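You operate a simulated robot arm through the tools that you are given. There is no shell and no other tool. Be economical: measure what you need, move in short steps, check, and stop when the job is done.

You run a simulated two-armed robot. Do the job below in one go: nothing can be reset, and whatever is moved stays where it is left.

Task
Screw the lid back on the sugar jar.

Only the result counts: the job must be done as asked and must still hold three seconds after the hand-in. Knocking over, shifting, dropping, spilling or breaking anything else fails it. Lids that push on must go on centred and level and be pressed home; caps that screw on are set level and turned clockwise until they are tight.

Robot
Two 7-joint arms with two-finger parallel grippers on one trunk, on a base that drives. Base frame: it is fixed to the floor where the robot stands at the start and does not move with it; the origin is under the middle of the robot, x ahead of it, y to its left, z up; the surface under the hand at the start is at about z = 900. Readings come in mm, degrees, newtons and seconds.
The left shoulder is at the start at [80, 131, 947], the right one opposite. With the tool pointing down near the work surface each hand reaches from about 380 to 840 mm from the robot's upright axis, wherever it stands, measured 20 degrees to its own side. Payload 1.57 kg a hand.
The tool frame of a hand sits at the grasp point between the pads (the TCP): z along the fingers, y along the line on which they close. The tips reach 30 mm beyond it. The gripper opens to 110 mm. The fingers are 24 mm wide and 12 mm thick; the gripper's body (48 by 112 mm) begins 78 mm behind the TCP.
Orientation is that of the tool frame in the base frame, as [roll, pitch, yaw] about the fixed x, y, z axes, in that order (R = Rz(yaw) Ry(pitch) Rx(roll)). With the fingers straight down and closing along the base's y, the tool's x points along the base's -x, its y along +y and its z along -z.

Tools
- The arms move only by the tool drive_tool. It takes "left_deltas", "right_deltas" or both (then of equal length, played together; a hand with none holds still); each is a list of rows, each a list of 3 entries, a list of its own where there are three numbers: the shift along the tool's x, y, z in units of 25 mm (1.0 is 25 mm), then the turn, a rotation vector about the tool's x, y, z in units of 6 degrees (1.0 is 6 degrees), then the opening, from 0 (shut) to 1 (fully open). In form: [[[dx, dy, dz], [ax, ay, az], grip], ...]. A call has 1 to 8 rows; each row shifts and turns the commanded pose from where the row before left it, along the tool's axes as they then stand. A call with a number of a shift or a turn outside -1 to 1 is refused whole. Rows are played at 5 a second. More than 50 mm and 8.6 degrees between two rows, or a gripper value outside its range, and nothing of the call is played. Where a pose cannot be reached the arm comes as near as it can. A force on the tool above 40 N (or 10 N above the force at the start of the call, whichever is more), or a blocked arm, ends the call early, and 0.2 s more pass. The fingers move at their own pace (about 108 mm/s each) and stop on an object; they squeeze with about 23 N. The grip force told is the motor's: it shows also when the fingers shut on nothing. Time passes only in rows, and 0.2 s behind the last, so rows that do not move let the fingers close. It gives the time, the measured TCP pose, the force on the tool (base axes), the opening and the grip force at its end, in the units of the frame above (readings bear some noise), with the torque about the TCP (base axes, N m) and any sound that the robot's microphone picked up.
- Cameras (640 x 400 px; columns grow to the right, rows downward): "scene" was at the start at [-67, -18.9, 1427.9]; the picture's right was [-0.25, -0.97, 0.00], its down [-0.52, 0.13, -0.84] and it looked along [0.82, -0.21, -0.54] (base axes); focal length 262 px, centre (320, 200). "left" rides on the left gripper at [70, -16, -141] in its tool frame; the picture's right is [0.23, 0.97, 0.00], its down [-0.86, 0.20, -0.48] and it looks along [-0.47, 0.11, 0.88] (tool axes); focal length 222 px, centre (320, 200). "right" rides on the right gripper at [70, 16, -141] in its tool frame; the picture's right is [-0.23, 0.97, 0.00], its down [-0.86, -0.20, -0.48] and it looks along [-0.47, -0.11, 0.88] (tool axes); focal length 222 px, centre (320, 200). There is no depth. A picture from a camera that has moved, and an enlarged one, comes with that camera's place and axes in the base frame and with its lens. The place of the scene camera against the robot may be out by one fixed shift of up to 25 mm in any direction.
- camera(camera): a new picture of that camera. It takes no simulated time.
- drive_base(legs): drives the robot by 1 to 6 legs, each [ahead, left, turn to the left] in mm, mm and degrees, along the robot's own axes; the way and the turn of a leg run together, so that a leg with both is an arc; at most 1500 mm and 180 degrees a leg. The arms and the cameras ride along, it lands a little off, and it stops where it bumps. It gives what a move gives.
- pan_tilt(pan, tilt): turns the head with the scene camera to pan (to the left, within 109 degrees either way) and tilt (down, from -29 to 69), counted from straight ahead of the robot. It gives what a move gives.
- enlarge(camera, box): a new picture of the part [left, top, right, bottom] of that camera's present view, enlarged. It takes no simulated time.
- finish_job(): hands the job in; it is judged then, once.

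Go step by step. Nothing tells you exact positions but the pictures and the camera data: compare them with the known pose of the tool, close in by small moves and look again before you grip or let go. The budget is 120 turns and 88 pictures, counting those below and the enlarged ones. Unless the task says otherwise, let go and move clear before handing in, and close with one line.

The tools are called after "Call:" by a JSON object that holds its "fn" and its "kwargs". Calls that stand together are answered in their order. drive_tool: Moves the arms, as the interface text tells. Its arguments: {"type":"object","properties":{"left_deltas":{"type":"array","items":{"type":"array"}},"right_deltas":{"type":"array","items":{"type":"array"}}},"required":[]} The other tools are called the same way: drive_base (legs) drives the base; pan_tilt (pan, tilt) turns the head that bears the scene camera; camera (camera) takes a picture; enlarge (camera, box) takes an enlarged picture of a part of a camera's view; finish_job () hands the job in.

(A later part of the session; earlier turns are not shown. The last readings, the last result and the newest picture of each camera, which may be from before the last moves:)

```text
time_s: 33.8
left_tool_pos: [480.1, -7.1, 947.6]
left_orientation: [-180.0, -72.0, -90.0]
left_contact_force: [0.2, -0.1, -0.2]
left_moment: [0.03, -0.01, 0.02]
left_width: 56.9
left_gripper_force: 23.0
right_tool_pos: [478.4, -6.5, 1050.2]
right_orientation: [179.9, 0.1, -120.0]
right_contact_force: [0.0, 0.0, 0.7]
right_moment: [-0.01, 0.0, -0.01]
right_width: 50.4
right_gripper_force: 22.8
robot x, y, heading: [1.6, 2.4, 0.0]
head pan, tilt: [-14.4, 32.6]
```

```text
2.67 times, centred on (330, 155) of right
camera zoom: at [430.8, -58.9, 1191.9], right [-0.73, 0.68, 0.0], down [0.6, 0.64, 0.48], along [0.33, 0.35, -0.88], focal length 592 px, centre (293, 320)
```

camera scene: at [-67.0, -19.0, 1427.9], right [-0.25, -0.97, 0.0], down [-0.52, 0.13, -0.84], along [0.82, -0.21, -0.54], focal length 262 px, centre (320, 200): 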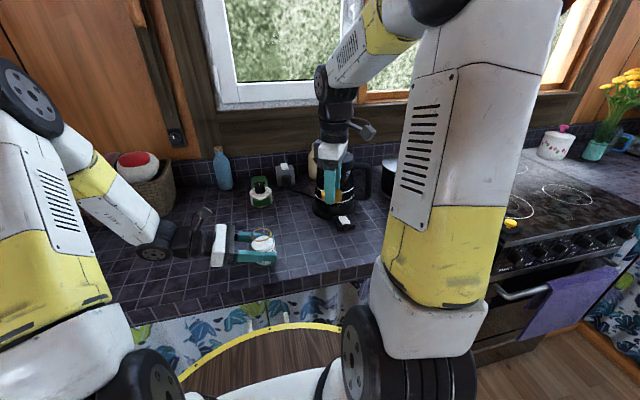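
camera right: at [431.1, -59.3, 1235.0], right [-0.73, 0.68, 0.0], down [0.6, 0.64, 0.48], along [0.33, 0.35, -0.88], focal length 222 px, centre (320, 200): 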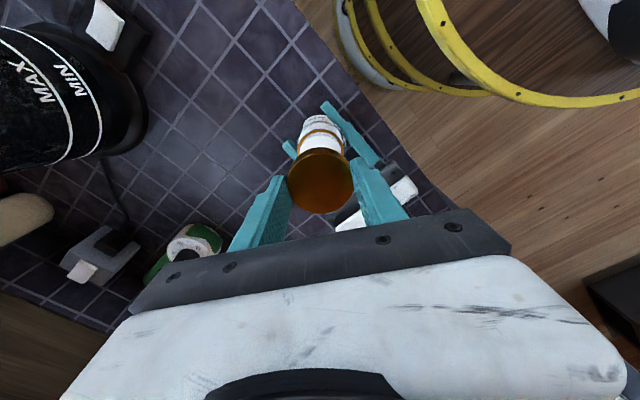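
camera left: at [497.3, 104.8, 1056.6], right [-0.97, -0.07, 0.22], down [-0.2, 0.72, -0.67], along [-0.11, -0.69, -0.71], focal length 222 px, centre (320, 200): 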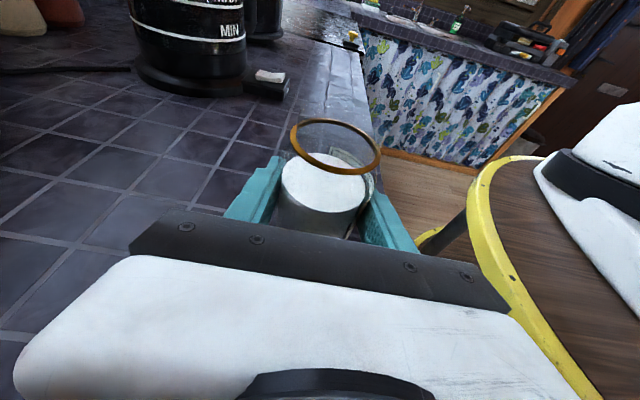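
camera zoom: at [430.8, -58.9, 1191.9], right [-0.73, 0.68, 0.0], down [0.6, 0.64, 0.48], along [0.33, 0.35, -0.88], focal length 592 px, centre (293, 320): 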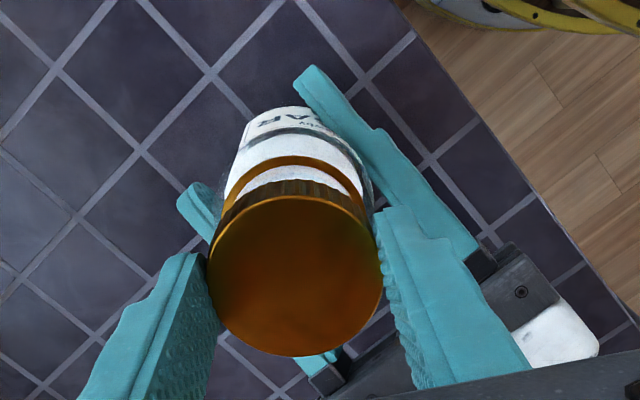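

Comparing predicted and seen positions, the jar mouth is ~1.6 mm in x and ~1 mm in y from the lid centre. I correct and lower slowly, watching force.

Call:
{"fn": "drive_tool", "kwargs": {"right_deltas": [[[-0.067, -0.035, 0.1], [0, 0, 0], 0], [[0, 0, 0.2], [0, 0, 0], 0], [[0, 0, 0.2], [0, 0, 0], 0], [[0, 0, 0.2], [0, 0, 0], 0]]}}

Call:
{"fn": "enlarge", "kwargs": {"camera": "left", "box": [270, 60, 400, 200]}}

Call:
{"fn": "enlarge", "kwargs": {"camera": "scene", "box": [235, 200, 305, 260]}}

```text
time_s: 34.8
left_tool_pos: [480.6, -7.4, 947.1]
left_orientation: [-179.8, -72.0, -90.2]
left_contact_force: [2.9, -2.7, -2.9]
left_moment: [0.54, -0.26, 0.0]
left_width: 56.9
left_gripper_force: 23.2
right_tool_pos: [482.1, -4.4, 1033.1]
right_orientation: [-180.0, 0.1, -120.0]
right_contact_force: [2.5, 1.8, 21.0]
right_moment: [-0.02, 0.31, 0.02]
right_width: 50.8
right_gripper_force: 23.1
robot x, y, heading: [0.8, -1.0, -0.0]
head pan, tilt: [-14.4, 32.6]
```

```text
2.86 times, centred on (335, 130) of left
camera zoom: at [497.2, 104.9, 1056.6], right [-0.97, -0.07, 0.22], down [-0.2, 0.72, -0.67], along [-0.11, -0.69, -0.72], focal length 635 px, centre (277, 400)
```

zoom: 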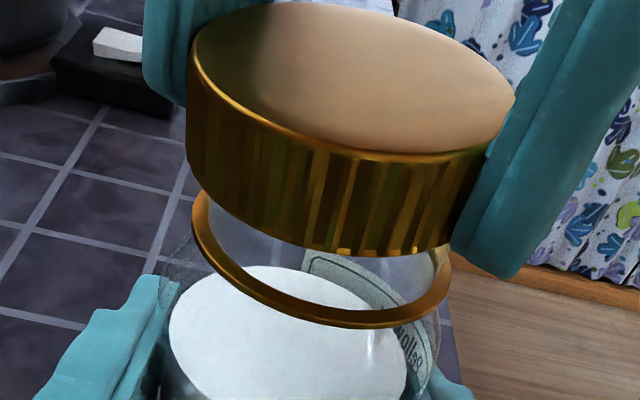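

```text
6.67 times, centred on (270, 230) of scene
camera zoom: at [-67.3, -18.8, 1427.9], right [-0.25, -0.97, 0.0], down [-0.52, 0.13, -0.84], along [0.82, -0.21, -0.54], focal length 1748 px, centre (653, 0)
```

zoom: 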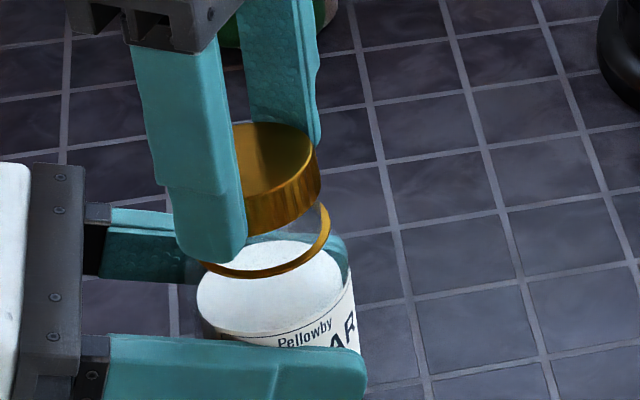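

The lid touched at TCP z 1033, with the moment showing contact on the -x side, and the picture puts the lid ~2 mm too far +x. I lift slightly, recentre and lower again.

Call:
{"fn": "drive_tool", "kwargs": {"right_deltas": [[[0, 0, -0.2], [0, 0, 0], 0], [[0.072, 0.06, 0], [0, 0, 0], 0], [[0, 0, 0], [0, 0, 0], 0]]}}

Call:
{"fn": "enlarge", "kwargs": {"camera": "left", "box": [270, 60, 400, 200]}}

Call:
{"fn": "enlarge", "kwargs": {"camera": "right", "box": [250, 80, 410, 230]}}

```text
time_s: 35.6
left_tool_pos: [480.6, -7.8, 946.6]
left_orientation: [-179.9, -71.9, -90.0]
left_contact_force: [-4.8, -0.3, 1.2]
left_moment: [0.07, -0.35, 0.02]
left_width: 56.5
left_gripper_force: 22.7
right_tool_pos: [480.2, -7.2, 1038.5]
right_orientation: [179.9, 0.0, -120.1]
right_contact_force: [3.8, 0.7, -3.2]
right_moment: [0.02, -0.07, -0.05]
right_width: 50.3
right_gripper_force: 23.0
robot x, y, heading: [1.2, -0.7, -0.0]
head pan, tilt: [-14.4, 32.6]
```

```text
2.86 times, centred on (335, 130) of left
camera zoom: at [497.1, 104.8, 1056.7], right [-0.97, -0.07, 0.22], down [-0.2, 0.72, -0.67], along [-0.11, -0.69, -0.71], focal length 635 px, centre (277, 400)
```

zoom: 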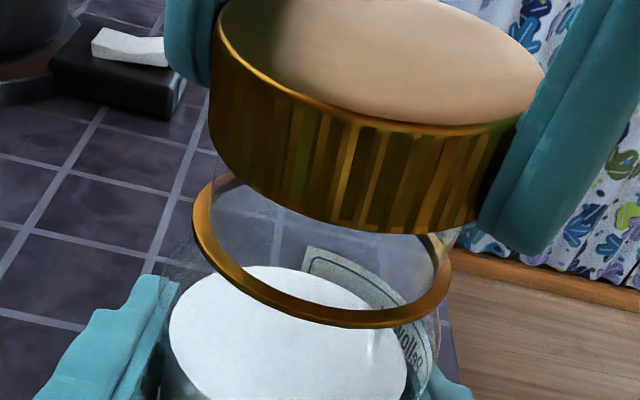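

```text
2.67 times, centred on (330, 155) of right
camera zoom: at [430.1, -59.2, 1178.7], right [-0.73, 0.68, 0.0], down [0.6, 0.64, 0.48], along [0.33, 0.35, -0.88], focal length 592 px, centre (293, 320)
```

zoom: 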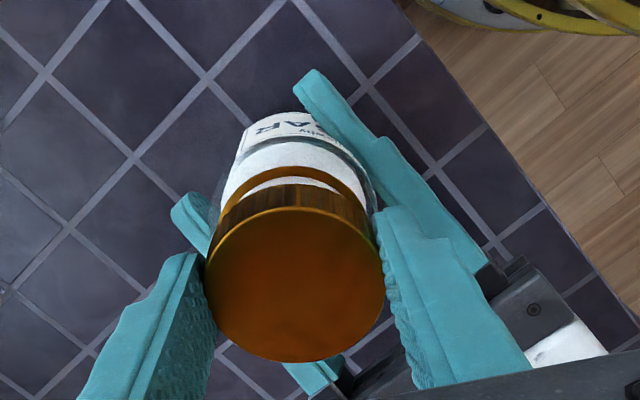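

There's a small sideways force (lid over the neck, pushed 1–2 mm too far now), so I shift back 1 mm and lower gently.

Call:
{"fn": "drive_tool", "kwargs": {"right_deltas": [[[-0.02, -0.035, 0], [0, 0, 0], 0], [[0, 0, 0.06], [0, 0, 0], 0], [[0, 0, 0], [0, 0, 0], 0]]}}

Call:
{"fn": "drive_tool", "kwargs": {"right_deltas": [[[0, 0, 0.08], [0, 0, 0], 0], [[0, 0, 0], [0, 0, 0], 0]]}}

```text
time_s: 36.4
left_tool_pos: [480.6, -8.4, 946.5]
left_orientation: [-179.9, -72.1, -89.9]
left_contact_force: [0.1, -1.3, 1.1]
left_moment: [-0.01, 0.04, 0.01]
left_width: 57.0
left_gripper_force: 22.4
right_tool_pos: [480.6, -7.1, 1036.3]
right_orientation: [179.8, 0.0, -120.0]
right_contact_force: [0.4, 0.0, -1.1]
right_moment: [-0.03, 0.0, -0.02]
right_width: 50.6
right_gripper_force: 23.3
robot x, y, heading: [2.1, 0.6, -0.2]
head pan, tilt: [-14.4, 32.6]
```

```text
time_s: 37.0
left_tool_pos: [481.0, -8.1, 946.7]
left_orientation: [179.9, -72.0, -90.0]
left_contact_force: [0.9, -0.1, 0.2]
left_moment: [0.03, 0.0, -0.03]
left_width: 57.1
left_gripper_force: 23.0
right_tool_pos: [480.1, -6.3, 1035.1]
right_orientation: [-180.0, 0.0, -120.0]
right_contact_force: [0.3, -0.6, 0.5]
right_moment: [0.01, 0.03, 0.02]
right_width: 50.5
right_gripper_force: 23.2
robot x, y, heading: [-1.0, 0.1, 0.3]
head pan, tilt: [-14.4, 32.6]
```

No force now; I continue down in small steps.

Call:
{"fn": "drive_tool", "kwargs": {"right_deltas": [[[0, 0, 0.08], [0, 0, 0], 0], [[0, 0, 0], [0, 0, 0], 0]]}}

Call:
{"fn": "drive_tool", "kwargs": {"right_deltas": [[[0, 0, 0.08], [0, 0, 0], 0], [[0, 0, 0], [0, 0, 0], 0]]}}

Call:
{"fn": "enlarge", "kwargs": {"camera": "right", "box": [250, 80, 410, 230]}}

Call:
{"fn": "enlarge", "kwargs": {"camera": "scene", "box": [235, 200, 305, 260]}}

```text
time_s: 37.6
left_tool_pos: [480.4, -7.4, 947.1]
left_orientation: [-180.0, -72.0, -90.0]
left_contact_force: [0.5, 0.1, -0.6]
left_moment: [0.06, -0.02, 0.0]
left_width: 56.8
left_gripper_force: 23.3
right_tool_pos: [480.9, -7.1, 1032.8]
right_orientation: [179.9, 0.0, -120.1]
right_contact_force: [-0.6, -0.6, -0.6]
right_moment: [-0.04, -0.02, -0.01]
right_width: 50.3
right_gripper_force: 23.0
robot x, y, heading: [0.7, -1.3, -0.2]
head pan, tilt: [-14.4, 32.6]
```

```text
time_s: 38.2
left_tool_pos: [480.1, -8.5, 946.1]
left_orientation: [-180.0, -72.0, -90.0]
left_contact_force: [0.4, 1.2, -0.6]
left_moment: [0.06, 0.0, 0.01]
left_width: 56.8
left_gripper_force: 23.0
right_tool_pos: [480.6, -7.3, 1030.4]
right_orientation: [-180.0, 0.0, -120.0]
right_contact_force: [0.3, -0.7, -0.1]
right_moment: [-0.01, 0.02, -0.01]
right_width: 50.8
right_gripper_force: 22.4
robot x, y, heading: [1.2, 0.3, 0.0]
head pan, tilt: [-14.4, 32.6]
```

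```text
2.67 times, centred on (330, 155) of right
camera zoom: at [431.3, -59.1, 1172.2], right [-0.73, 0.68, 0.0], down [0.6, 0.64, 0.48], along [0.33, 0.35, -0.88], focal length 592 px, centre (293, 320)
```

zoom: 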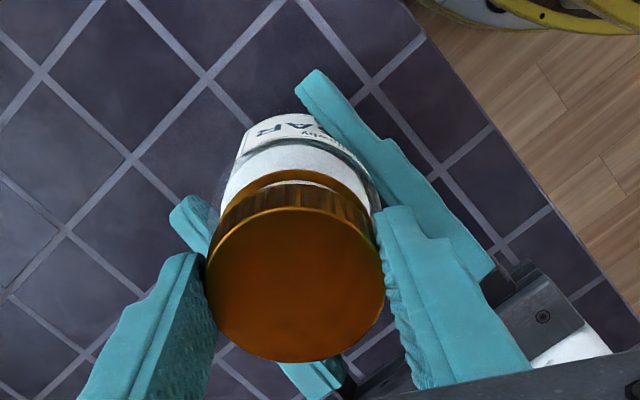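

```text
6.67 times, centred on (270, 230) of scene
camera zoom: at [-67.0, -18.8, 1427.9], right [-0.25, -0.97, 0.0], down [-0.52, 0.13, -0.84], along [0.82, -0.21, -0.54], focal length 1748 px, centre (653, 0)
```

zoom: 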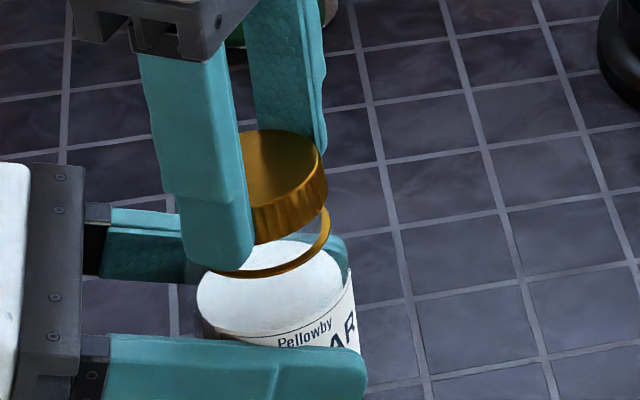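

The lid seems to have slipped up and tilted about 5° in the grip at the first touch. I lower until it lightly rests on the neck, so it can be levelled and regripped.

Call:
{"fn": "drive_tool", "kwargs": {"right_deltas": [[[0, 0, 0.06], [0, 0, 0], 0], [[0, 0, 0], [0, 0, 0], 0]]}}

Call:
{"fn": "drive_tool", "kwargs": {"right_deltas": [[[0, 0, 0.06], [0, 0, 0], 0], [[0, 0, 0], [0, 0, 0], 0]]}}

Call:
{"fn": "enlarge", "kwargs": {"camera": "left", "box": [270, 60, 400, 200]}}

```text
time_s: 38.8
left_tool_pos: [480.5, -7.2, 946.9]
left_orientation: [180.0, -71.9, -90.0]
left_contact_force: [0.6, 0.4, 0.3]
left_moment: [0.06, -0.05, -0.04]
left_width: 56.9
left_gripper_force: 23.2
right_tool_pos: [480.7, -7.9, 1030.4]
right_orientation: [-179.9, 0.1, -120.0]
right_contact_force: [0.6, -0.4, -0.4]
right_moment: [-0.02, -0.01, 0.0]
right_width: 50.4
right_gripper_force: 22.8
robot x, y, heading: [-3.0, -1.7, -0.0]
head pan, tilt: [-14.4, 32.6]
```

```text
time_s: 39.4
left_tool_pos: [481.7, -8.6, 947.4]
left_orientation: [180.0, -72.1, -90.1]
left_contact_force: [0.0, 0.6, -0.3]
left_moment: [0.04, -0.02, 0.02]
left_width: 57.1
left_gripper_force: 23.3
right_tool_pos: [480.0, -7.0, 1028.0]
right_orientation: [-180.0, 0.0, -120.0]
right_contact_force: [-0.1, 0.5, -0.3]
right_moment: [0.01, -0.01, 0.01]
right_width: 50.5
right_gripper_force: 23.4
robot x, y, heading: [0.4, 0.4, 0.2]
head pan, tilt: [-14.4, 32.6]
```

```text
2.86 times, centred on (335, 130) of left
camera zoom: at [497.3, 105.0, 1056.5], right [-0.97, -0.07, 0.22], down [-0.2, 0.72, -0.67], along [-0.11, -0.69, -0.71], focal length 635 px, centre (277, 400)
```

zoom: 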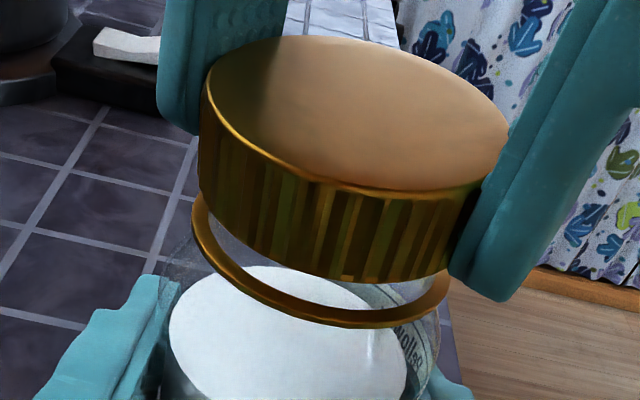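

Fitting the outline: the lid is already about 7 mm down over the neck, force-free, but tilted ~7° about the closing axis (tool +x side high). I tilt the hand to level the lid about its centre.

Call:
{"fn": "drive_tool", "kwargs": {"right_deltas": [[[0.053, 0, 0], [0, -0.58, 0], 0], [[0.053, 0, 0], [0, -0.58, 0], 0], [[0, 0, 0], [0, 0, 0], 0]]}}

Call:
{"fn": "enlarge", "kwargs": {"camera": "left", "box": [270, 60, 400, 200]}}

Call:
{"fn": "enlarge", "kwargs": {"camera": "scene", "box": [235, 200, 305, 260]}}

```text
time_s: 40.2
left_tool_pos: [479.9, -8.3, 946.2]
left_orientation: [-180.0, -72.1, -90.0]
left_contact_force: [0.6, 0.5, -0.4]
left_moment: [-0.02, -0.01, 0.04]
left_width: 57.1
left_gripper_force: 23.6
right_tool_pos: [479.0, -9.5, 1028.4]
right_orientation: [-180.0, 7.0, -120.1]
right_contact_force: [-0.1, -0.4, 0.4]
right_moment: [0.04, 0.02, -0.01]
right_width: 50.3
right_gripper_force: 23.4
robot x, y, heading: [-0.1, -3.8, -0.1]
head pan, tilt: [-14.4, 32.6]
```

```text
2.86 times, centred on (335, 130) of left
camera zoom: at [497.3, 105.0, 1056.5], right [-0.97, -0.07, 0.22], down [-0.2, 0.72, -0.67], along [-0.11, -0.69, -0.71], focal length 635 px, centre (277, 400)
```

zoom: 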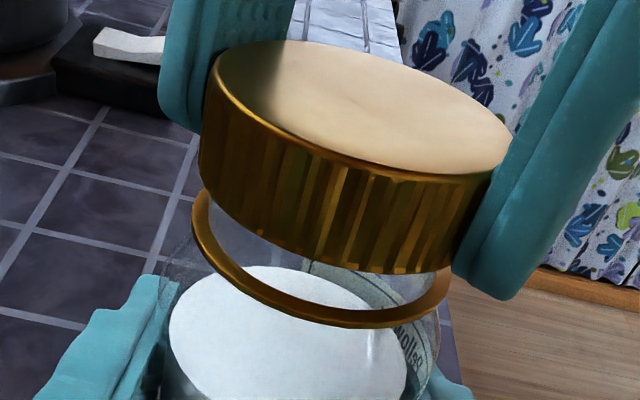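

```text
6.67 times, centred on (270, 230) of scene
camera zoom: at [-67.0, -18.8, 1427.9], right [-0.25, -0.97, 0.0], down [-0.52, 0.13, -0.84], along [0.82, -0.21, -0.54], focal length 1748 px, centre (653, 0)
```

zoom: 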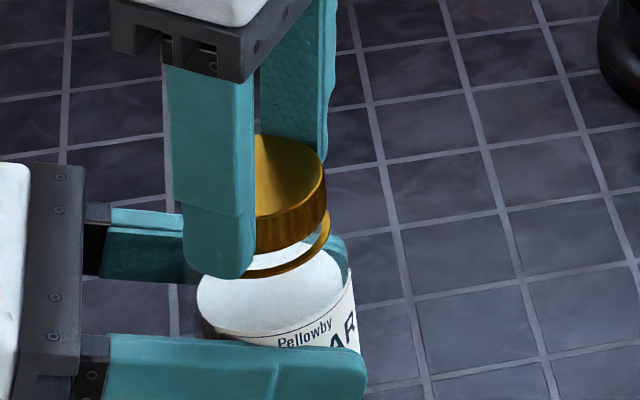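

The lid now looks level. I lower vertically until it rests.

Call:
{"fn": "drive_tool", "kwargs": {"right_deltas": [[[0.0098, 0, 0.0794], [0, 0, 0], 0], [[0, 0, 0], [0, 0, 0], 0]]}}

Call:
{"fn": "drive_tool", "kwargs": {"right_deltas": [[[0.0098, 0, 0.0794], [0, 0, 0], 0], [[0, 0, 0], [0, 0, 0], 0]]}}

Call:
{"fn": "drive_tool", "kwargs": {"right_deltas": [[[0.0098, 0, 0.0794], [0, 0, 0], 0], [[0, 0, 0], [0, 0, 0], 0]]}}

```text
time_s: 40.8
left_tool_pos: [481.0, -6.7, 945.3]
left_orientation: [179.9, -72.0, -90.0]
left_contact_force: [0.1, 0.1, -0.6]
left_moment: [0.03, 0.0, 0.0]
left_width: 56.8
left_gripper_force: 23.2
right_tool_pos: [478.0, -9.2, 1026.3]
right_orientation: [180.0, 7.0, -120.1]
right_contact_force: [-0.3, 0.2, -0.1]
right_moment: [-0.03, 0.03, 0.0]
right_width: 50.4
right_gripper_force: 23.0
robot x, y, heading: [-0.1, 3.4, 0.0]
head pan, tilt: [-14.4, 32.6]
```

```text
time_s: 41.4
left_tool_pos: [480.5, -8.7, 946.6]
left_orientation: [-180.0, -72.0, -89.9]
left_contact_force: [0.7, 4.1, 0.5]
left_moment: [-0.15, 0.11, -0.03]
left_width: 56.9
left_gripper_force: 23.2
right_tool_pos: [478.9, -8.8, 1023.0]
right_orientation: [180.0, 6.9, -120.0]
right_contact_force: [-2.5, -3.6, 1.0]
right_moment: [-0.23, 0.07, 0.0]
right_width: 50.3
right_gripper_force: 22.6
robot x, y, heading: [1.2, -2.1, -0.0]
head pan, tilt: [-14.4, 32.6]
```

```text
time_s: 42.0
left_tool_pos: [481.8, -6.0, 946.5]
left_orientation: [180.0, -71.9, -90.0]
left_contact_force: [5.4, 5.3, -1.9]
left_moment: [-0.56, 0.21, 0.02]
left_width: 56.9
left_gripper_force: 22.8
right_tool_pos: [479.0, -6.8, 1023.4]
right_orientation: [-179.9, 7.0, -120.1]
right_contact_force: [-6.3, -8.1, 21.5]
right_moment: [-0.12, 0.11, -0.01]
right_width: 50.6
right_gripper_force: 24.0
robot x, y, heading: [0.5, 1.3, -0.3]
head pan, tilt: [-14.4, 32.6]
```

Contact with a push toward -x, -y: the lid is ~1.5 mm too far +x/+y. I back up 2 mm, shift it and lower again.

Call:
{"fn": "drive_tool", "kwargs": {"right_deltas": [[[-0.0098, 0, -0.0794], [0, 0, 0], 0], [[0.06, 0, 0], [0, 0, 0], 0], [[0, 0, 0], [0, 0, 0], 0]]}}

Call:
{"fn": "enlarge", "kwargs": {"camera": "left", "box": [270, 60, 400, 200]}}

Call:
{"fn": "enlarge", "kwargs": {"camera": "right", "box": [250, 80, 410, 230]}}

```text
time_s: 42.8
left_tool_pos: [479.7, -7.6, 946.0]
left_orientation: [179.9, -72.1, -90.0]
left_contact_force: [-1.3, -3.7, -0.5]
left_moment: [0.22, -0.02, 0.01]
left_width: 56.9
left_gripper_force: 22.9
right_tool_pos: [478.1, -10.1, 1023.0]
right_orientation: [180.0, 7.0, -119.9]
right_contact_force: [1.5, 3.9, 0.7]
right_moment: [0.04, -0.03, -0.02]
right_width: 50.4
right_gripper_force: 23.1
robot x, y, heading: [2.0, -4.6, -0.1]
head pan, tilt: [-14.4, 32.6]
```

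```text
2.86 times, centred on (335, 130) of left
camera zoom: at [497.0, 104.4, 1056.6], right [-0.97, -0.07, 0.22], down [-0.2, 0.72, -0.67], along [-0.11, -0.69, -0.71], focal length 635 px, centre (277, 400)
```

zoom: 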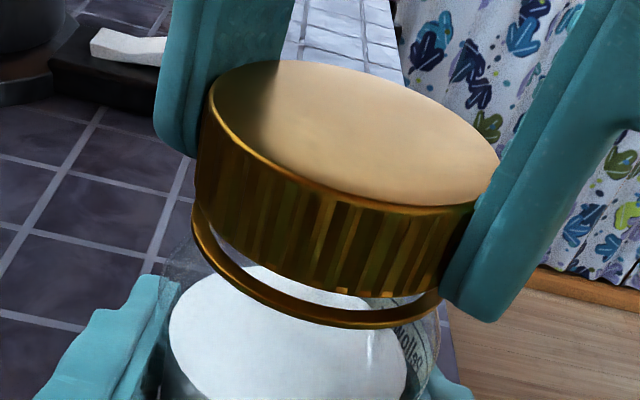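

```text
2.67 times, centred on (330, 155) of right
camera zoom: at [420.9, -76.0, 1154.8], right [-0.73, 0.68, 0.03], down [0.57, 0.58, 0.58], along [0.38, 0.44, -0.81], focal length 592 px, centre (293, 320)
```

zoom: 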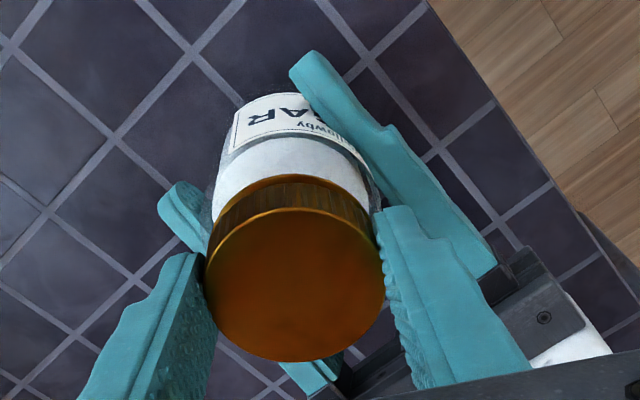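

The lid is now over the neck, held by side play of about ±1 mm, nearly at the ring. I centre it, then open to let it settle level.

Call:
{"fn": "drive_tool", "kwargs": {"right_deltas": [[[-0.025, 0, 0.04], [0, 0, 0], 0], [[0, 0, 0], [0, 0, 0], 0], [[0, 0, 0], [0, 0, 0], 0.5], [[0, 0, 0], [0, 0, 0], 0.6], [[0, 0, 0], [0, 0, 0], 0.6]]}}

Call:
{"fn": "enlarge", "kwargs": {"camera": "left", "box": [270, 60, 400, 200]}}

Call:
{"fn": "enlarge", "kwargs": {"camera": "scene", "box": [235, 200, 305, 260]}}

```text
time_s: 44.0
left_tool_pos: [480.9, -8.2, 947.6]
left_orientation: [179.9, -72.0, -90.1]
left_contact_force: [0.3, 0.7, -0.4]
left_moment: [0.0, -0.03, 0.01]
left_width: 56.6
left_gripper_force: 23.1
right_tool_pos: [479.3, -9.2, 1021.9]
right_orientation: [-179.9, 7.0, -120.0]
right_contact_force: [0.1, 0.4, 0.0]
right_moment: [0.02, -0.02, 0.0]
right_width: 66.0
right_gripper_force: 0.0
robot x, y, heading: [-0.7, -0.6, -0.3]
head pan, tilt: [-14.4, 32.6]
```

```text
2.86 times, centred on (335, 130) of left
camera zoom: at [497.4, 105.0, 1056.6], right [-0.97, -0.07, 0.22], down [-0.2, 0.72, -0.67], along [-0.11, -0.69, -0.71], focal length 635 px, centre (277, 400)
```

zoom: 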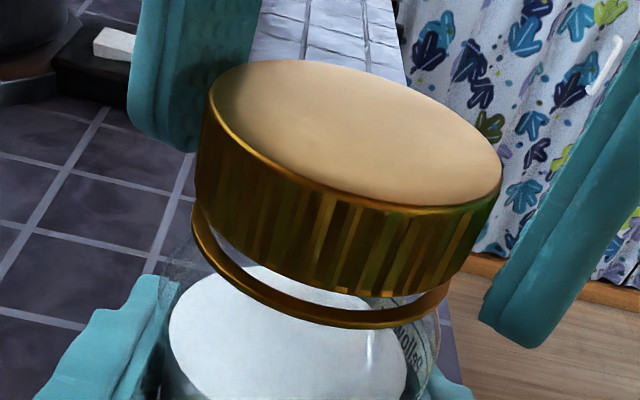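

```text
6.67 times, centred on (270, 230) of scene
camera zoom: at [-67.0, -18.8, 1427.9], right [-0.25, -0.97, 0.0], down [-0.52, 0.13, -0.84], along [0.82, -0.21, -0.54], focal length 1748 px, centre (653, 0)
```

zoom: 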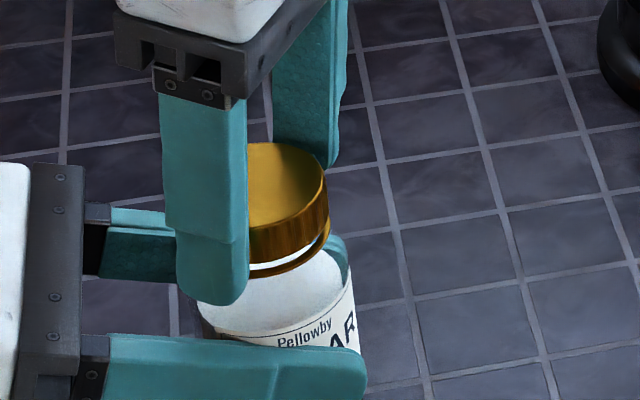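

The lid rests level on the thread. I straighten the hand to vertical, centre it over the lid and regrip.

Call:
{"fn": "drive_tool", "kwargs": {"right_deltas": [[[-0.058, 0, -0.06], [0, 0.58, 0], 0.6], [[-0.058, 0, -0.06], [0, 0.58, 0], 0.6], [[0, 0, 0], [0, 0, 0], 0.6]]}}

Call:
{"fn": "enlarge", "kwargs": {"camera": "right", "box": [250, 80, 410, 230]}}

```text
time_s: 44.8
left_tool_pos: [480.8, -8.6, 947.5]
left_orientation: [-179.9, -72.0, -90.0]
left_contact_force: [0.1, -1.0, -0.1]
left_moment: [0.05, -0.01, 0.02]
left_width: 56.8
left_gripper_force: 23.3
right_tool_pos: [480.0, -6.6, 1026.7]
right_orientation: [180.0, 0.0, -120.0]
right_contact_force: [0.4, -0.2, -0.7]
right_moment: [-0.02, -0.01, -0.03]
right_width: 66.2
right_gripper_force: 0.1
robot x, y, heading: [0.2, -4.9, 0.2]
head pan, tilt: [-14.4, 32.6]
```

```text
2.67 times, centred on (330, 155) of right
camera zoom: at [430.9, -59.2, 1166.8], right [-0.73, 0.68, 0.0], down [0.6, 0.64, 0.48], along [0.33, 0.35, -0.88], focal length 592 px, centre (293, 320)
```

zoom: 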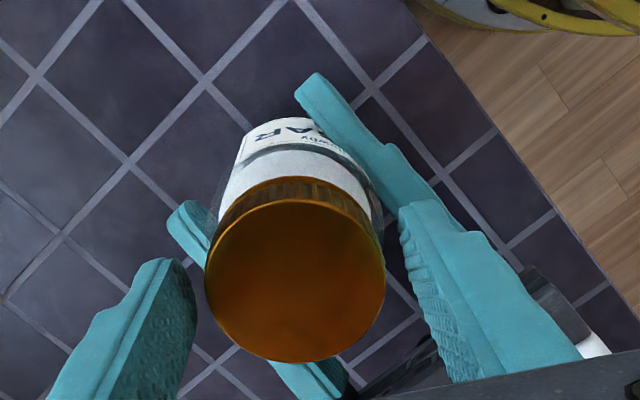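

The hand is vertical and centred (within ~1 mm). I close on the lid.

Call:
{"fn": "drive_tool", "kwargs": {"right_deltas": [[[-0.03, 0, 0], [0, 0, 0], 0.5], [[0, 0, 0], [0, 0, 0], 0], [[0, 0, 0], [0, 0, 0], 0]]}}

Call:
{"fn": "drive_tool", "kwargs": {"right_deltas": [[[0, 0, 0.06], [0, 0, 0], 0], [[0, 0, 0], [0, 0, 0], 0]]}}

```text
time_s: 45.6
left_tool_pos: [481.4, -8.2, 947.3]
left_orientation: [-180.0, -72.0, -90.0]
left_contact_force: [0.5, 0.0, -1.0]
left_moment: [0.07, 0.12, -0.01]
left_width: 56.9
left_gripper_force: 23.1
right_tool_pos: [480.1, -6.1, 1025.3]
right_orientation: [-179.9, -0.1, -120.0]
right_contact_force: [-0.8, 0.1, 0.1]
right_moment: [-0.02, -0.02, 0.01]
right_width: 50.4
right_gripper_force: 22.5
robot x, y, heading: [0.1, 2.4, -0.0]
head pan, tilt: [-14.4, 32.6]
```

```text
time_s: 46.2
left_tool_pos: [480.5, -8.7, 946.5]
left_orientation: [-180.0, -72.0, -90.0]
left_contact_force: [4.3, -1.5, -1.0]
left_moment: [0.07, 0.27, 0.02]
left_width: 57.1
left_gripper_force: 23.3
right_tool_pos: [479.9, -5.6, 1025.2]
right_orientation: [180.0, -0.1, -119.9]
right_contact_force: [-4.3, 0.2, 13.8]
right_moment: [-0.01, 0.14, 0.02]
right_width: 50.7
right_gripper_force: 23.2
robot x, y, heading: [-1.6, -1.2, 0.2]
head pan, tilt: [-14.4, 32.6]
```

Light contact (14 N). I nudge 0.7 mm in -x and start turning clockwise.

Call:
{"fn": "drive_tool", "kwargs": {"right_deltas": [[[0.014, 0.024, 0], [0, 0, 0], 0], [[0, 0, 0], [0, 0, 1], 0], [[0, 0, 0], [0, 0, 1], 0], [[0, 0, 0], [0, 0, 1], 0], [[0, 0, 0], [0, 0, 1], 0]]}}

Call:
{"fn": "drive_tool", "kwargs": {"right_deltas": [[[0, 0, 0.01], [0, 0, 1], 0], [[0, 0, 0.01], [0, 0, 1], 0], [[0, 0, 0.01], [0, 0, 1], 0], [[0, 0, 0.01], [0, 0, 1], 0]]}}

Call:
{"fn": "enlarge", "kwargs": {"camera": "left", "box": [270, 60, 400, 200]}}

```text
time_s: 47.4
left_tool_pos: [481.3, -8.2, 945.8]
left_orientation: [180.0, -71.9, -89.9]
left_contact_force: [4.9, -1.7, -2.4]
left_moment: [0.23, 0.06, -0.04]
left_width: 56.7
left_gripper_force: 23.2
right_tool_pos: [479.1, -7.3, 1025.1]
right_orientation: [180.0, 0.1, -144.2]
right_contact_force: [-3.4, 0.8, 17.0]
right_moment: [-0.01, 0.0, 0.01]
right_width: 50.4
right_gripper_force: 22.5
robot x, y, heading: [-0.5, -2.9, -0.1]
head pan, tilt: [-14.4, 32.6]
```

```text
time_s: 48.4
left_tool_pos: [481.8, -7.8, 947.2]
left_orientation: [180.0, -72.0, -89.9]
left_contact_force: [10.4, -7.1, -6.2]
left_moment: [0.39, 0.21, 0.02]
left_width: 56.9
left_gripper_force: 23.3
right_tool_pos: [480.2, -6.3, 1024.7]
right_orientation: [179.8, -0.1, -168.1]
right_contact_force: [-8.1, 8.8, 21.8]
right_moment: [0.32, 0.14, 0.0]
right_width: 50.0
right_gripper_force: 23.4
robot x, y, heading: [-2.3, -3.3, -0.1]
head pan, tilt: [-14.4, 32.6]
```

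```text
2.86 times, centred on (335, 130) of left
camera zoom: at [497.3, 105.0, 1056.6], right [-0.97, -0.07, 0.22], down [-0.2, 0.72, -0.67], along [-0.11, -0.69, -0.71], focal length 635 px, centre (277, 400)
```

zoom: 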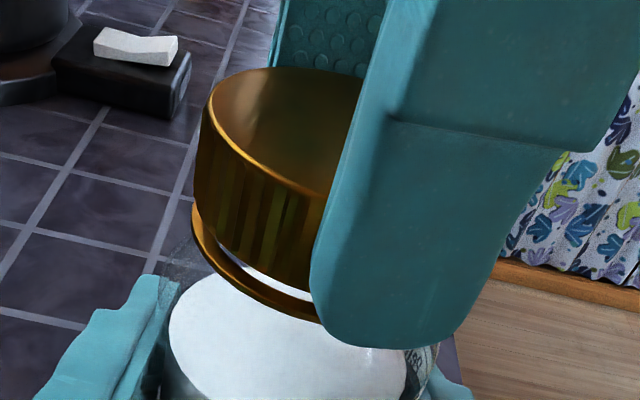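

Sideways force is growing, so I recentre ~1 mm toward -x, +y and continue turning.

Call:
{"fn": "drive_tool", "kwargs": {"right_deltas": [[[0.03, 0.05, 0], [0, 0, 0], 0], [[0, 0, 0], [0, 0, 1], 0], [[0, 0, 0], [0, 0, 1], 0], [[0, 0, 0], [0, 0, 1], 0], [[0, 0, 0], [0, 0, 1], 0]]}}

Call:
{"fn": "enlarge", "kwargs": {"camera": "right", "box": [250, 80, 410, 230]}}

```text
time_s: 49.6
left_tool_pos: [480.2, -6.5, 947.0]
left_orientation: [179.9, -72.0, -90.0]
left_contact_force: [-1.0, -4.0, -3.2]
left_moment: [0.1, -0.19, 0.02]
left_width: 56.9
left_gripper_force: 23.2
right_tool_pos: [479.2, -6.3, 1023.0]
right_orientation: [180.0, 0.2, 167.9]
right_contact_force: [1.7, 5.8, 15.5]
right_moment: [0.17, -0.04, 0.0]
right_width: 50.5
right_gripper_force: 22.3
robot x, y, heading: [0.0, -3.1, 0.0]
head pan, tilt: [-14.4, 32.6]
```

```text
2.67 times, centred on (330, 155) of right
camera zoom: at [414.0, 25.0, 1164.5], right [0.43, 0.9, 0.0], down [0.79, -0.37, 0.48], along [0.43, -0.2, -0.88], focal length 592 px, centre (293, 320)
```

zoom: 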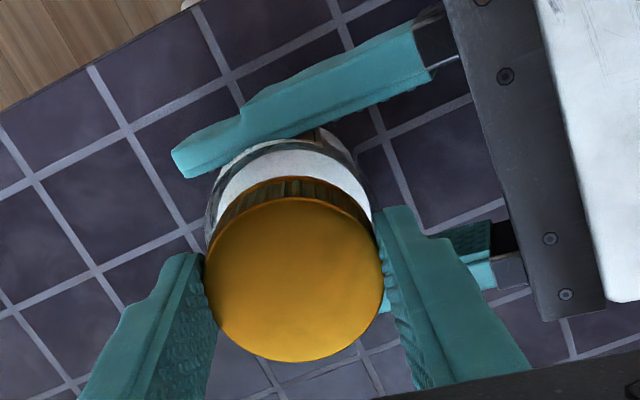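

Turning works, lid level. Continue clockwise with a small recentring.

Call:
{"fn": "drive_tool", "kwargs": {"right_deltas": [[[0, 0.028, 0], [0, 0, 1], 0], [[0, 0, 0], [0, 0, 1], 0], [[0, 0, 0.01], [0, 0, 1], 0], [[0, 0, 0], [0, 0, 1], 0], [[0, 0, 0.01], [0, 0, 1], 0], [[0, 0, 0], [0, 0, 1], 0]]}}

Call:
{"fn": "drive_tool", "kwargs": {"right_deltas": [[[0, 0, 0], [0, 0, 1], 0], [[0, 0, 0.01], [0, 0, 1], 0], [[0, 0, 0], [0, 0, 1], 0], [[0, 0, 0.01], [0, 0, 1], 0], [[0, 0, 0], [0, 0, 1], 0], [[0, 0, 0], [0, 0, 0], 0]]}}

Call:
{"fn": "enlarge", "kwargs": {"camera": "left", "box": [270, 60, 400, 200]}}

```text
time_s: 51.0
left_tool_pos: [480.2, -8.4, 946.7]
left_orientation: [-179.9, -72.0, -90.1]
left_contact_force: [-6.9, -3.1, -1.2]
left_moment: [-0.03, -0.4, 0.02]
left_width: 56.9
left_gripper_force: 23.1
right_tool_pos: [479.0, -4.6, 1023.0]
right_orientation: [179.9, 0.0, 131.9]
right_contact_force: [8.9, 2.2, 16.3]
right_moment: [0.01, -0.2, 0.04]
right_width: 50.4
right_gripper_force: 23.0
robot x, y, heading: [-0.7, 2.4, -0.0]
head pan, tilt: [-14.4, 32.6]
```

```text
time_s: 52.4
left_tool_pos: [479.0, -8.7, 945.9]
left_orientation: [179.9, -72.0, -90.0]
left_contact_force: [-17.9, -1.3, 0.8]
left_moment: [0.31, -0.57, 0.0]
left_width: 56.6
left_gripper_force: 23.5
right_tool_pos: [478.6, -5.4, 1023.3]
right_orientation: [179.9, 0.0, 102.0]
right_contact_force: [18.4, 4.7, 4.5]
right_moment: [0.05, -0.65, 0.02]
right_width: 50.4
right_gripper_force: 22.8
robot x, y, heading: [0.8, 1.0, 0.3]
head pan, tilt: [-14.4, 32.6]
```

```text
2.86 times, centred on (335, 130) of left
camera zoom: at [496.8, 104.8, 1056.6], right [-0.97, -0.07, 0.22], down [-0.2, 0.72, -0.67], along [-0.11, -0.69, -0.71], focal length 635 px, centre (277, 400)
```

zoom: 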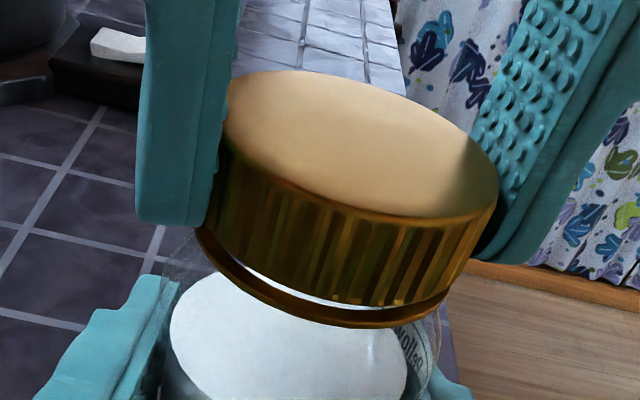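

The gap to the ring is closing and the vertical force falls, so the thread is biting. I relieve the sideways force and turn on.

Call:
{"fn": "drive_tool", "kwargs": {"right_deltas": [[[-0.017, 0.078, 0], [0, 0, 0], 0], [[0, 0, 0.02], [0, 0, 1], 0], [[0, 0, 0], [0, 0, 1], 0], [[0, 0, 0.02], [0, 0, 1], 0], [[0, 0, 0], [0, 0, 1], 0]]}}

Call:
{"fn": "drive_tool", "kwargs": {"right_deltas": [[[0, 0, 0.02], [0, 0, 1], 0], [[0, 0, 0], [0, 0, 1], 0], [[0, 0, 0.02], [0, 0, 1], 0], [[0, 0, 0], [0, 0, 1], 0]]}}

```text
time_s: 53.6
left_tool_pos: [480.7, -8.1, 947.6]
left_orientation: [-179.9, -72.0, -90.2]
left_contact_force: [-7.5, -8.1, -1.9]
left_moment: [-0.12, -0.07, -0.09]
left_width: 56.8
left_gripper_force: 22.4
right_tool_pos: [481.1, -4.3, 1021.3]
right_orientation: [180.0, 0.0, 77.9]
right_contact_force: [6.5, 6.9, 20.3]
right_moment: [0.06, -0.16, 0.14]
right_width: 50.4
right_gripper_force: 23.0
robot x, y, heading: [-2.7, 0.8, -0.1]
head pan, tilt: [-14.4, 32.6]
```

```text
time_s: 54.6
left_tool_pos: [480.4, -6.7, 945.8]
left_orientation: [-180.0, -72.0, -90.0]
left_contact_force: [-7.0, -3.6, 0.2]
left_moment: [-0.18, -0.16, -0.63]
left_width: 56.9
left_gripper_force: 22.8
right_tool_pos: [480.8, -5.7, 1020.8]
right_orientation: [180.0, 0.2, 53.9]
right_contact_force: [6.1, 0.9, 6.5]
right_moment: [0.0, -0.06, 0.74]
right_width: 50.6
right_gripper_force: 23.1
robot x, y, heading: [-3.9, -2.5, -0.0]
head pan, tilt: [-14.4, 32.6]
```

A resisting torque of 0.74 N·m has appeared: the lid is tightening. I look before turning further.

Call:
{"fn": "enlarge", "kwargs": {"camera": "left", "box": [270, 60, 400, 200]}}

Call:
{"fn": "enlarge", "kwargs": {"camera": "scene", "box": [235, 200, 305, 260]}}

```text
2.86 times, centred on (335, 130) of left
camera zoom: at [497.2, 105.2, 1056.7], right [-0.97, -0.07, 0.22], down [-0.2, 0.72, -0.67], along [-0.11, -0.69, -0.71], focal length 635 px, centre (277, 400)
```

zoom: 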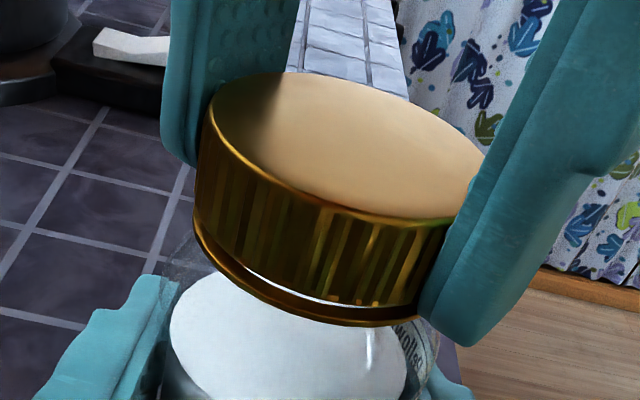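

```text
6.67 times, centred on (270, 230) of scene
camera zoom: at [-67.2, -18.9, 1427.9], right [-0.25, -0.97, 0.0], down [-0.52, 0.13, -0.84], along [0.82, -0.21, -0.54], focal length 1748 px, centre (653, 0)
```

zoom: 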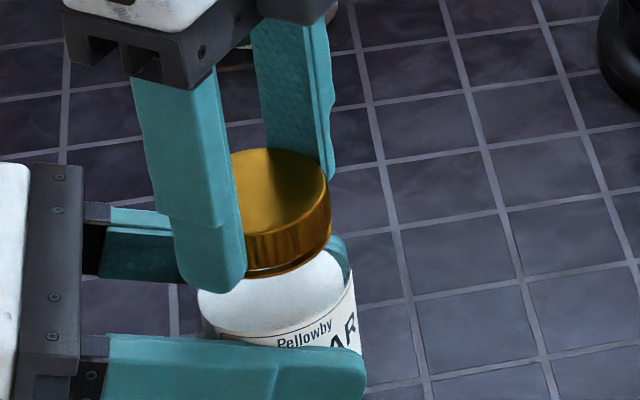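

A thin gap remains; I turn further in small amounts watching the torque.

Call:
{"fn": "drive_tool", "kwargs": {"right_deltas": [[[0, 0, 0.01], [0, 0, 1], 0], [[0, 0, 0.01], [0, 0, 1], 0], [[0, 0, 0], [0, 0, 0], 0]]}}

Call:
{"fn": "drive_tool", "kwargs": {"right_deltas": [[[0, 0, 0.01], [0, 0, 1], 0], [[0, 0, 0.01], [0, 0, 1], 0], [[0, 0, 0], [0, 0, 0], 0]]}}

Call:
{"fn": "enlarge", "kwargs": {"camera": "left", "box": [270, 60, 400, 200]}}

```text
time_s: 55.4
left_tool_pos: [480.5, -7.1, 946.9]
left_orientation: [180.0, -72.0, -89.8]
left_contact_force: [-7.2, 3.7, 4.0]
left_moment: [-0.23, -0.05, -0.39]
left_width: 57.1
left_gripper_force: 23.2
right_tool_pos: [480.6, -5.5, 1018.6]
right_orientation: [179.9, 0.1, 41.9]
right_contact_force: [5.1, -4.7, 0.3]
right_moment: [-0.1, -0.05, 0.39]
right_width: 50.8
right_gripper_force: 23.1
robot x, y, heading: [3.1, 0.1, 0.0]
head pan, tilt: [-14.4, 32.6]
```

```text
time_s: 56.2
left_tool_pos: [481.5, -7.7, 946.6]
left_orientation: [-179.9, -72.0, -90.0]
left_contact_force: [-9.0, 6.6, 7.3]
left_moment: [-0.05, -0.28, -0.61]
left_width: 57.2
left_gripper_force: 22.7
right_tool_pos: [481.1, -4.9, 1019.8]
right_orientation: [-179.9, 0.0, 29.9]
right_contact_force: [9.4, -4.7, 2.3]
right_moment: [-0.13, -0.17, 0.56]
right_width: 50.6
right_gripper_force: 23.3
robot x, y, heading: [-0.1, 1.3, 0.2]
head pan, tilt: [-14.4, 32.6]
```

```text
2.86 times, centred on (335, 130) of left
camera zoom: at [497.2, 105.2, 1056.7], right [-0.97, -0.07, 0.22], down [-0.2, 0.72, -0.67], along [-0.11, -0.69, -0.71], focal length 635 px, centre (277, 400)
```

zoom: 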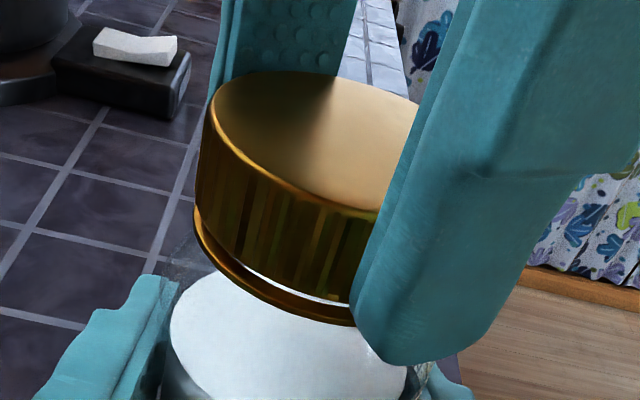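

Torque is now transmitted but I can't tell turning from slipping. I release, look at the lid seat, and turn the hand back for a fresh grip.

Call:
{"fn": "drive_tool", "kwargs": {"right_deltas": [[[0, 0, 0], [0, 0, 0], 0.5], [[0, 0, 0], [0, 0, 0], 0.62], [[0, 0, 0], [0, 0, 0], 0.62]]}}

Call:
{"fn": "enlarge", "kwargs": {"camera": "left", "box": [270, 60, 400, 200]}}

Call:
{"fn": "enlarge", "kwargs": {"camera": "scene", "box": [235, 200, 305, 260]}}

Call:
{"fn": "enlarge", "kwargs": {"camera": "right", "box": [250, 80, 410, 230]}}

```text
time_s: 57.0
left_tool_pos: [480.4, -9.3, 946.2]
left_orientation: [-180.0, -72.1, -89.9]
left_contact_force: [1.6, 0.5, 2.8]
left_moment: [0.0, -0.03, 0.02]
left_width: 57.4
left_gripper_force: 23.2
right_tool_pos: [480.8, -6.1, 1020.0]
right_orientation: [180.0, 0.0, 30.0]
right_contact_force: [-0.9, 0.8, -0.3]
right_moment: [0.0, -0.01, 0.02]
right_width: 68.3
right_gripper_force: 0.1
robot x, y, heading: [-0.9, 1.4, 0.2]
head pan, tilt: [-14.4, 32.6]
```

```text
2.86 times, centred on (335, 130) of left
camera zoom: at [497.6, 105.0, 1056.6], right [-0.97, -0.07, 0.22], down [-0.2, 0.72, -0.67], along [-0.11, -0.69, -0.71], focal length 635 px, centre (277, 400)
```

zoom: 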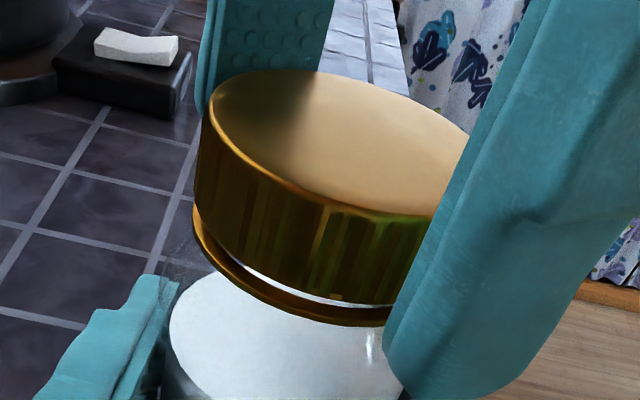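

```text
6.67 times, centred on (270, 230) of scene
camera zoom: at [-67.0, -18.8, 1427.9], right [-0.25, -0.97, 0.0], down [-0.52, 0.13, -0.84], along [0.82, -0.21, -0.54], focal length 1748 px, centre (653, 0)
```

zoom: 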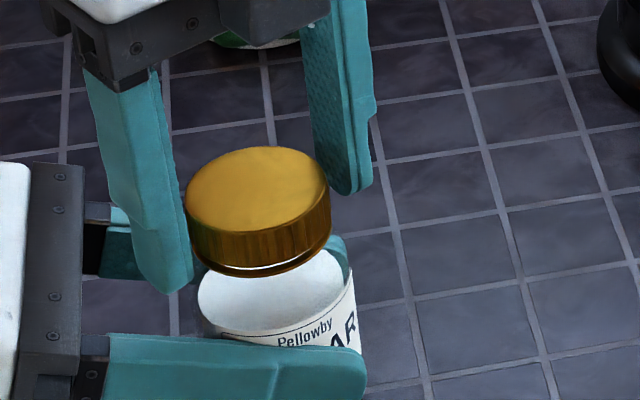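

```text
2.67 times, centred on (330, 155) of right
camera zoom: at [549.3, 15.4, 1160.9], right [0.29, -0.96, 0.0], down [-0.84, -0.25, 0.48], along [-0.46, -0.14, -0.88], focal length 592 px, centre (293, 320)
```

zoom: 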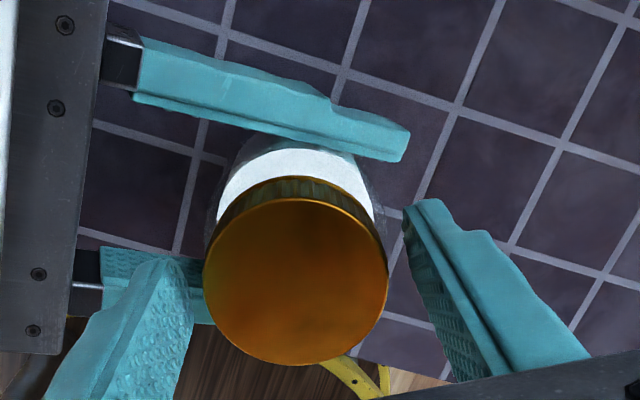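

The lid sits level with a thin gap to the ring. I turn the open hand back 144° for another bite.

Call:
{"fn": "drive_tool", "kwargs": {"right_deltas": [[[0, 0, 0], [0, 0, -1], 0.62], [[0, 0, 0], [0, 0, -1], 0.62], [[0, 0, 0], [0, 0, -1], 0.62], [[0, 0, 0], [0, 0, -1], 0.62], [[0, 0, 0], [0, 0, -1], 0.62], [[0, 0, 0], [0, 0, -1], 0.62], [[0, 0, 0], [0, 0, -1], 0.62], [[0, 0, 0], [0, 0, -1], 0.62]]}}

Call:
{"fn": "drive_tool", "kwargs": {"right_deltas": [[[0, 0, 0], [0, 0, -1], 0.62], [[0, 0, 0], [0, 0, -1], 0.62], [[0, 0, 0], [0, 0, -1], 0.62], [[0, 0, 0], [0, 0, -1], 0.62], [[0, 0, 0], [0, 0, -1], 0.62], [[0, 0, 0], [0, 0, -1], 0.62], [[0, 0, 0], [0, 0, -1], 0.62], [[0, 0, 0], [0, 0, -1], 0.62]]}}

Call:
{"fn": "drive_tool", "kwargs": {"right_deltas": [[[0, 0, 0], [0, 0, -1], 0.62], [[0, 0, 0], [0, 0, -1], 0.62], [[0, 0, 0], [0, 0, -1], 0.62], [[0, 0, 0], [0, 0, -1], 0.62], [[0, 0, 0], [0, 0, -1], 0.62], [[0, 0, 0], [0, 0, -1], 0.62], [[0, 0, 0], [0, 0, -1], 0.62], [[0, 0, 0], [0, 0, -1], 0.62]]}}

Call:
{"fn": "enlarge", "kwargs": {"camera": "right", "box": [250, 80, 410, 230]}}

```text
time_s: 58.8
left_tool_pos: [481.2, -7.8, 946.6]
left_orientation: [179.9, -72.0, -89.9]
left_contact_force: [1.1, 0.0, 0.9]
left_moment: [0.02, -0.09, -0.08]
left_width: 56.9
left_gripper_force: 22.4
right_tool_pos: [481.3, -5.6, 1019.7]
right_orientation: [-180.0, -0.1, 78.1]
right_contact_force: [-0.5, 0.6, 0.4]
right_moment: [0.02, -0.06, 0.03]
right_width: 68.1
right_gripper_force: 0.0
robot x, y, heading: [2.1, -1.5, 0.0]
head pan, tilt: [-14.4, 32.6]
```

```text
time_s: 60.6
left_tool_pos: [480.1, -8.9, 946.7]
left_orientation: [180.0, -72.1, -90.0]
left_contact_force: [0.4, -0.4, -0.4]
left_moment: [0.01, -0.01, -0.01]
left_width: 56.9
left_gripper_force: 22.7
right_tool_pos: [481.7, -5.0, 1019.8]
right_orientation: [-180.0, 0.0, 126.1]
right_contact_force: [-0.7, 0.0, 0.8]
right_moment: [-0.02, -0.01, 0.01]
right_width: 68.5
right_gripper_force: 0.1
robot x, y, heading: [-4.2, -0.0, 0.1]
head pan, tilt: [-14.4, 32.6]
```

```text
time_s: 62.4
left_tool_pos: [480.5, -8.4, 946.5]
left_orientation: [180.0, -72.0, -89.9]
left_contact_force: [0.5, -0.8, 0.6]
left_moment: [0.03, -0.04, 0.02]
left_width: 56.7
left_gripper_force: 22.8
right_tool_pos: [481.7, -5.1, 1020.4]
right_orientation: [180.0, 0.1, 174.1]
right_contact_force: [-0.1, 0.3, 0.8]
right_moment: [0.02, 0.03, 0.03]
right_width: 68.2
right_gripper_force: 0.1
robot x, y, heading: [-2.5, 2.2, 0.2]
head pan, tilt: [-14.4, 32.6]
```

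```text
2.67 times, centred on (330, 155) of right
camera zoom: at [413.1, 18.2, 1160.7], right [0.33, 0.95, 0.0], down [0.83, -0.29, 0.48], along [0.45, -0.16, -0.88], focal length 592 px, centre (293, 320)
```

zoom: 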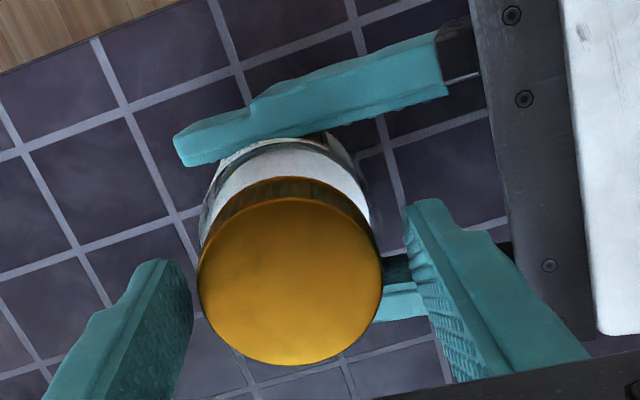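

The lid is ~1.4 mm to tool -y of the hand; I correct, close and turn again.

Call:
{"fn": "drive_tool", "kwargs": {"right_deltas": [[[-0.02, -0.052, 0], [0, 0, 0], 0.6], [[0, 0, 0], [0, 0, 0], 0], [[0, 0, 0], [0, 0, 0], 0], [[0, 0, 0], [0, 0, 0], 0]]}}

Call:
{"fn": "drive_tool", "kwargs": {"right_deltas": [[[0, 0, 0], [0, 0, 1], 0], [[0, 0, 0], [0, 0, 1], 0]]}}

Call:
{"fn": "drive_tool", "kwargs": {"right_deltas": [[[0, 0, 0], [0, 0, 1], 0], [[0, 0, 0], [0, 0, 1], 0]]}}

```text
time_s: 63.4
left_tool_pos: [481.0, -7.0, 946.5]
left_orientation: [-179.9, -71.9, -90.0]
left_contact_force: [0.5, -1.7, -0.3]
left_moment: [0.1, -0.03, -0.04]
left_width: 56.9
left_gripper_force: 22.7
right_tool_pos: [479.6, -6.1, 1018.9]
right_orientation: [180.0, 0.1, 174.1]
right_contact_force: [0.2, 1.8, -0.2]
right_moment: [0.06, 0.05, 0.05]
right_width: 51.2
right_gripper_force: 23.3
robot x, y, heading: [-2.1, 3.4, -0.1]
head pan, tilt: [-14.4, 32.6]
```

```text
time_s: 64.0
left_tool_pos: [480.8, -7.9, 946.7]
left_orientation: [179.9, -72.0, -89.9]
left_contact_force: [-0.3, -0.2, -0.2]
left_moment: [-0.15, -0.06, -0.67]
left_width: 56.9
left_gripper_force: 23.2
right_tool_pos: [480.8, -6.0, 1020.8]
right_orientation: [-180.0, 0.0, 161.9]
right_contact_force: [0.8, -1.3, 0.2]
right_moment: [-0.01, 0.02, 0.71]
right_width: 50.6
right_gripper_force: 23.2
robot x, y, heading: [1.6, 2.7, 0.3]
head pan, tilt: [-14.4, 32.6]
```

```text
time_s: 64.6
left_tool_pos: [479.7, -8.3, 946.6]
left_orientation: [180.0, -72.0, -90.0]
left_contact_force: [0.4, -0.3, 0.0]
left_moment: [-0.08, -0.01, -0.6]
left_width: 57.1
left_gripper_force: 23.0
right_tool_pos: [481.1, -5.9, 1019.6]
right_orientation: [179.9, 0.0, 149.9]
right_contact_force: [-0.8, -1.0, 0.2]
right_moment: [-0.06, 0.01, 0.62]
right_width: 51.2
right_gripper_force: 23.2
robot x, y, heading: [-1.7, 1.2, -0.1]
head pan, tilt: [-14.4, 32.6]
```

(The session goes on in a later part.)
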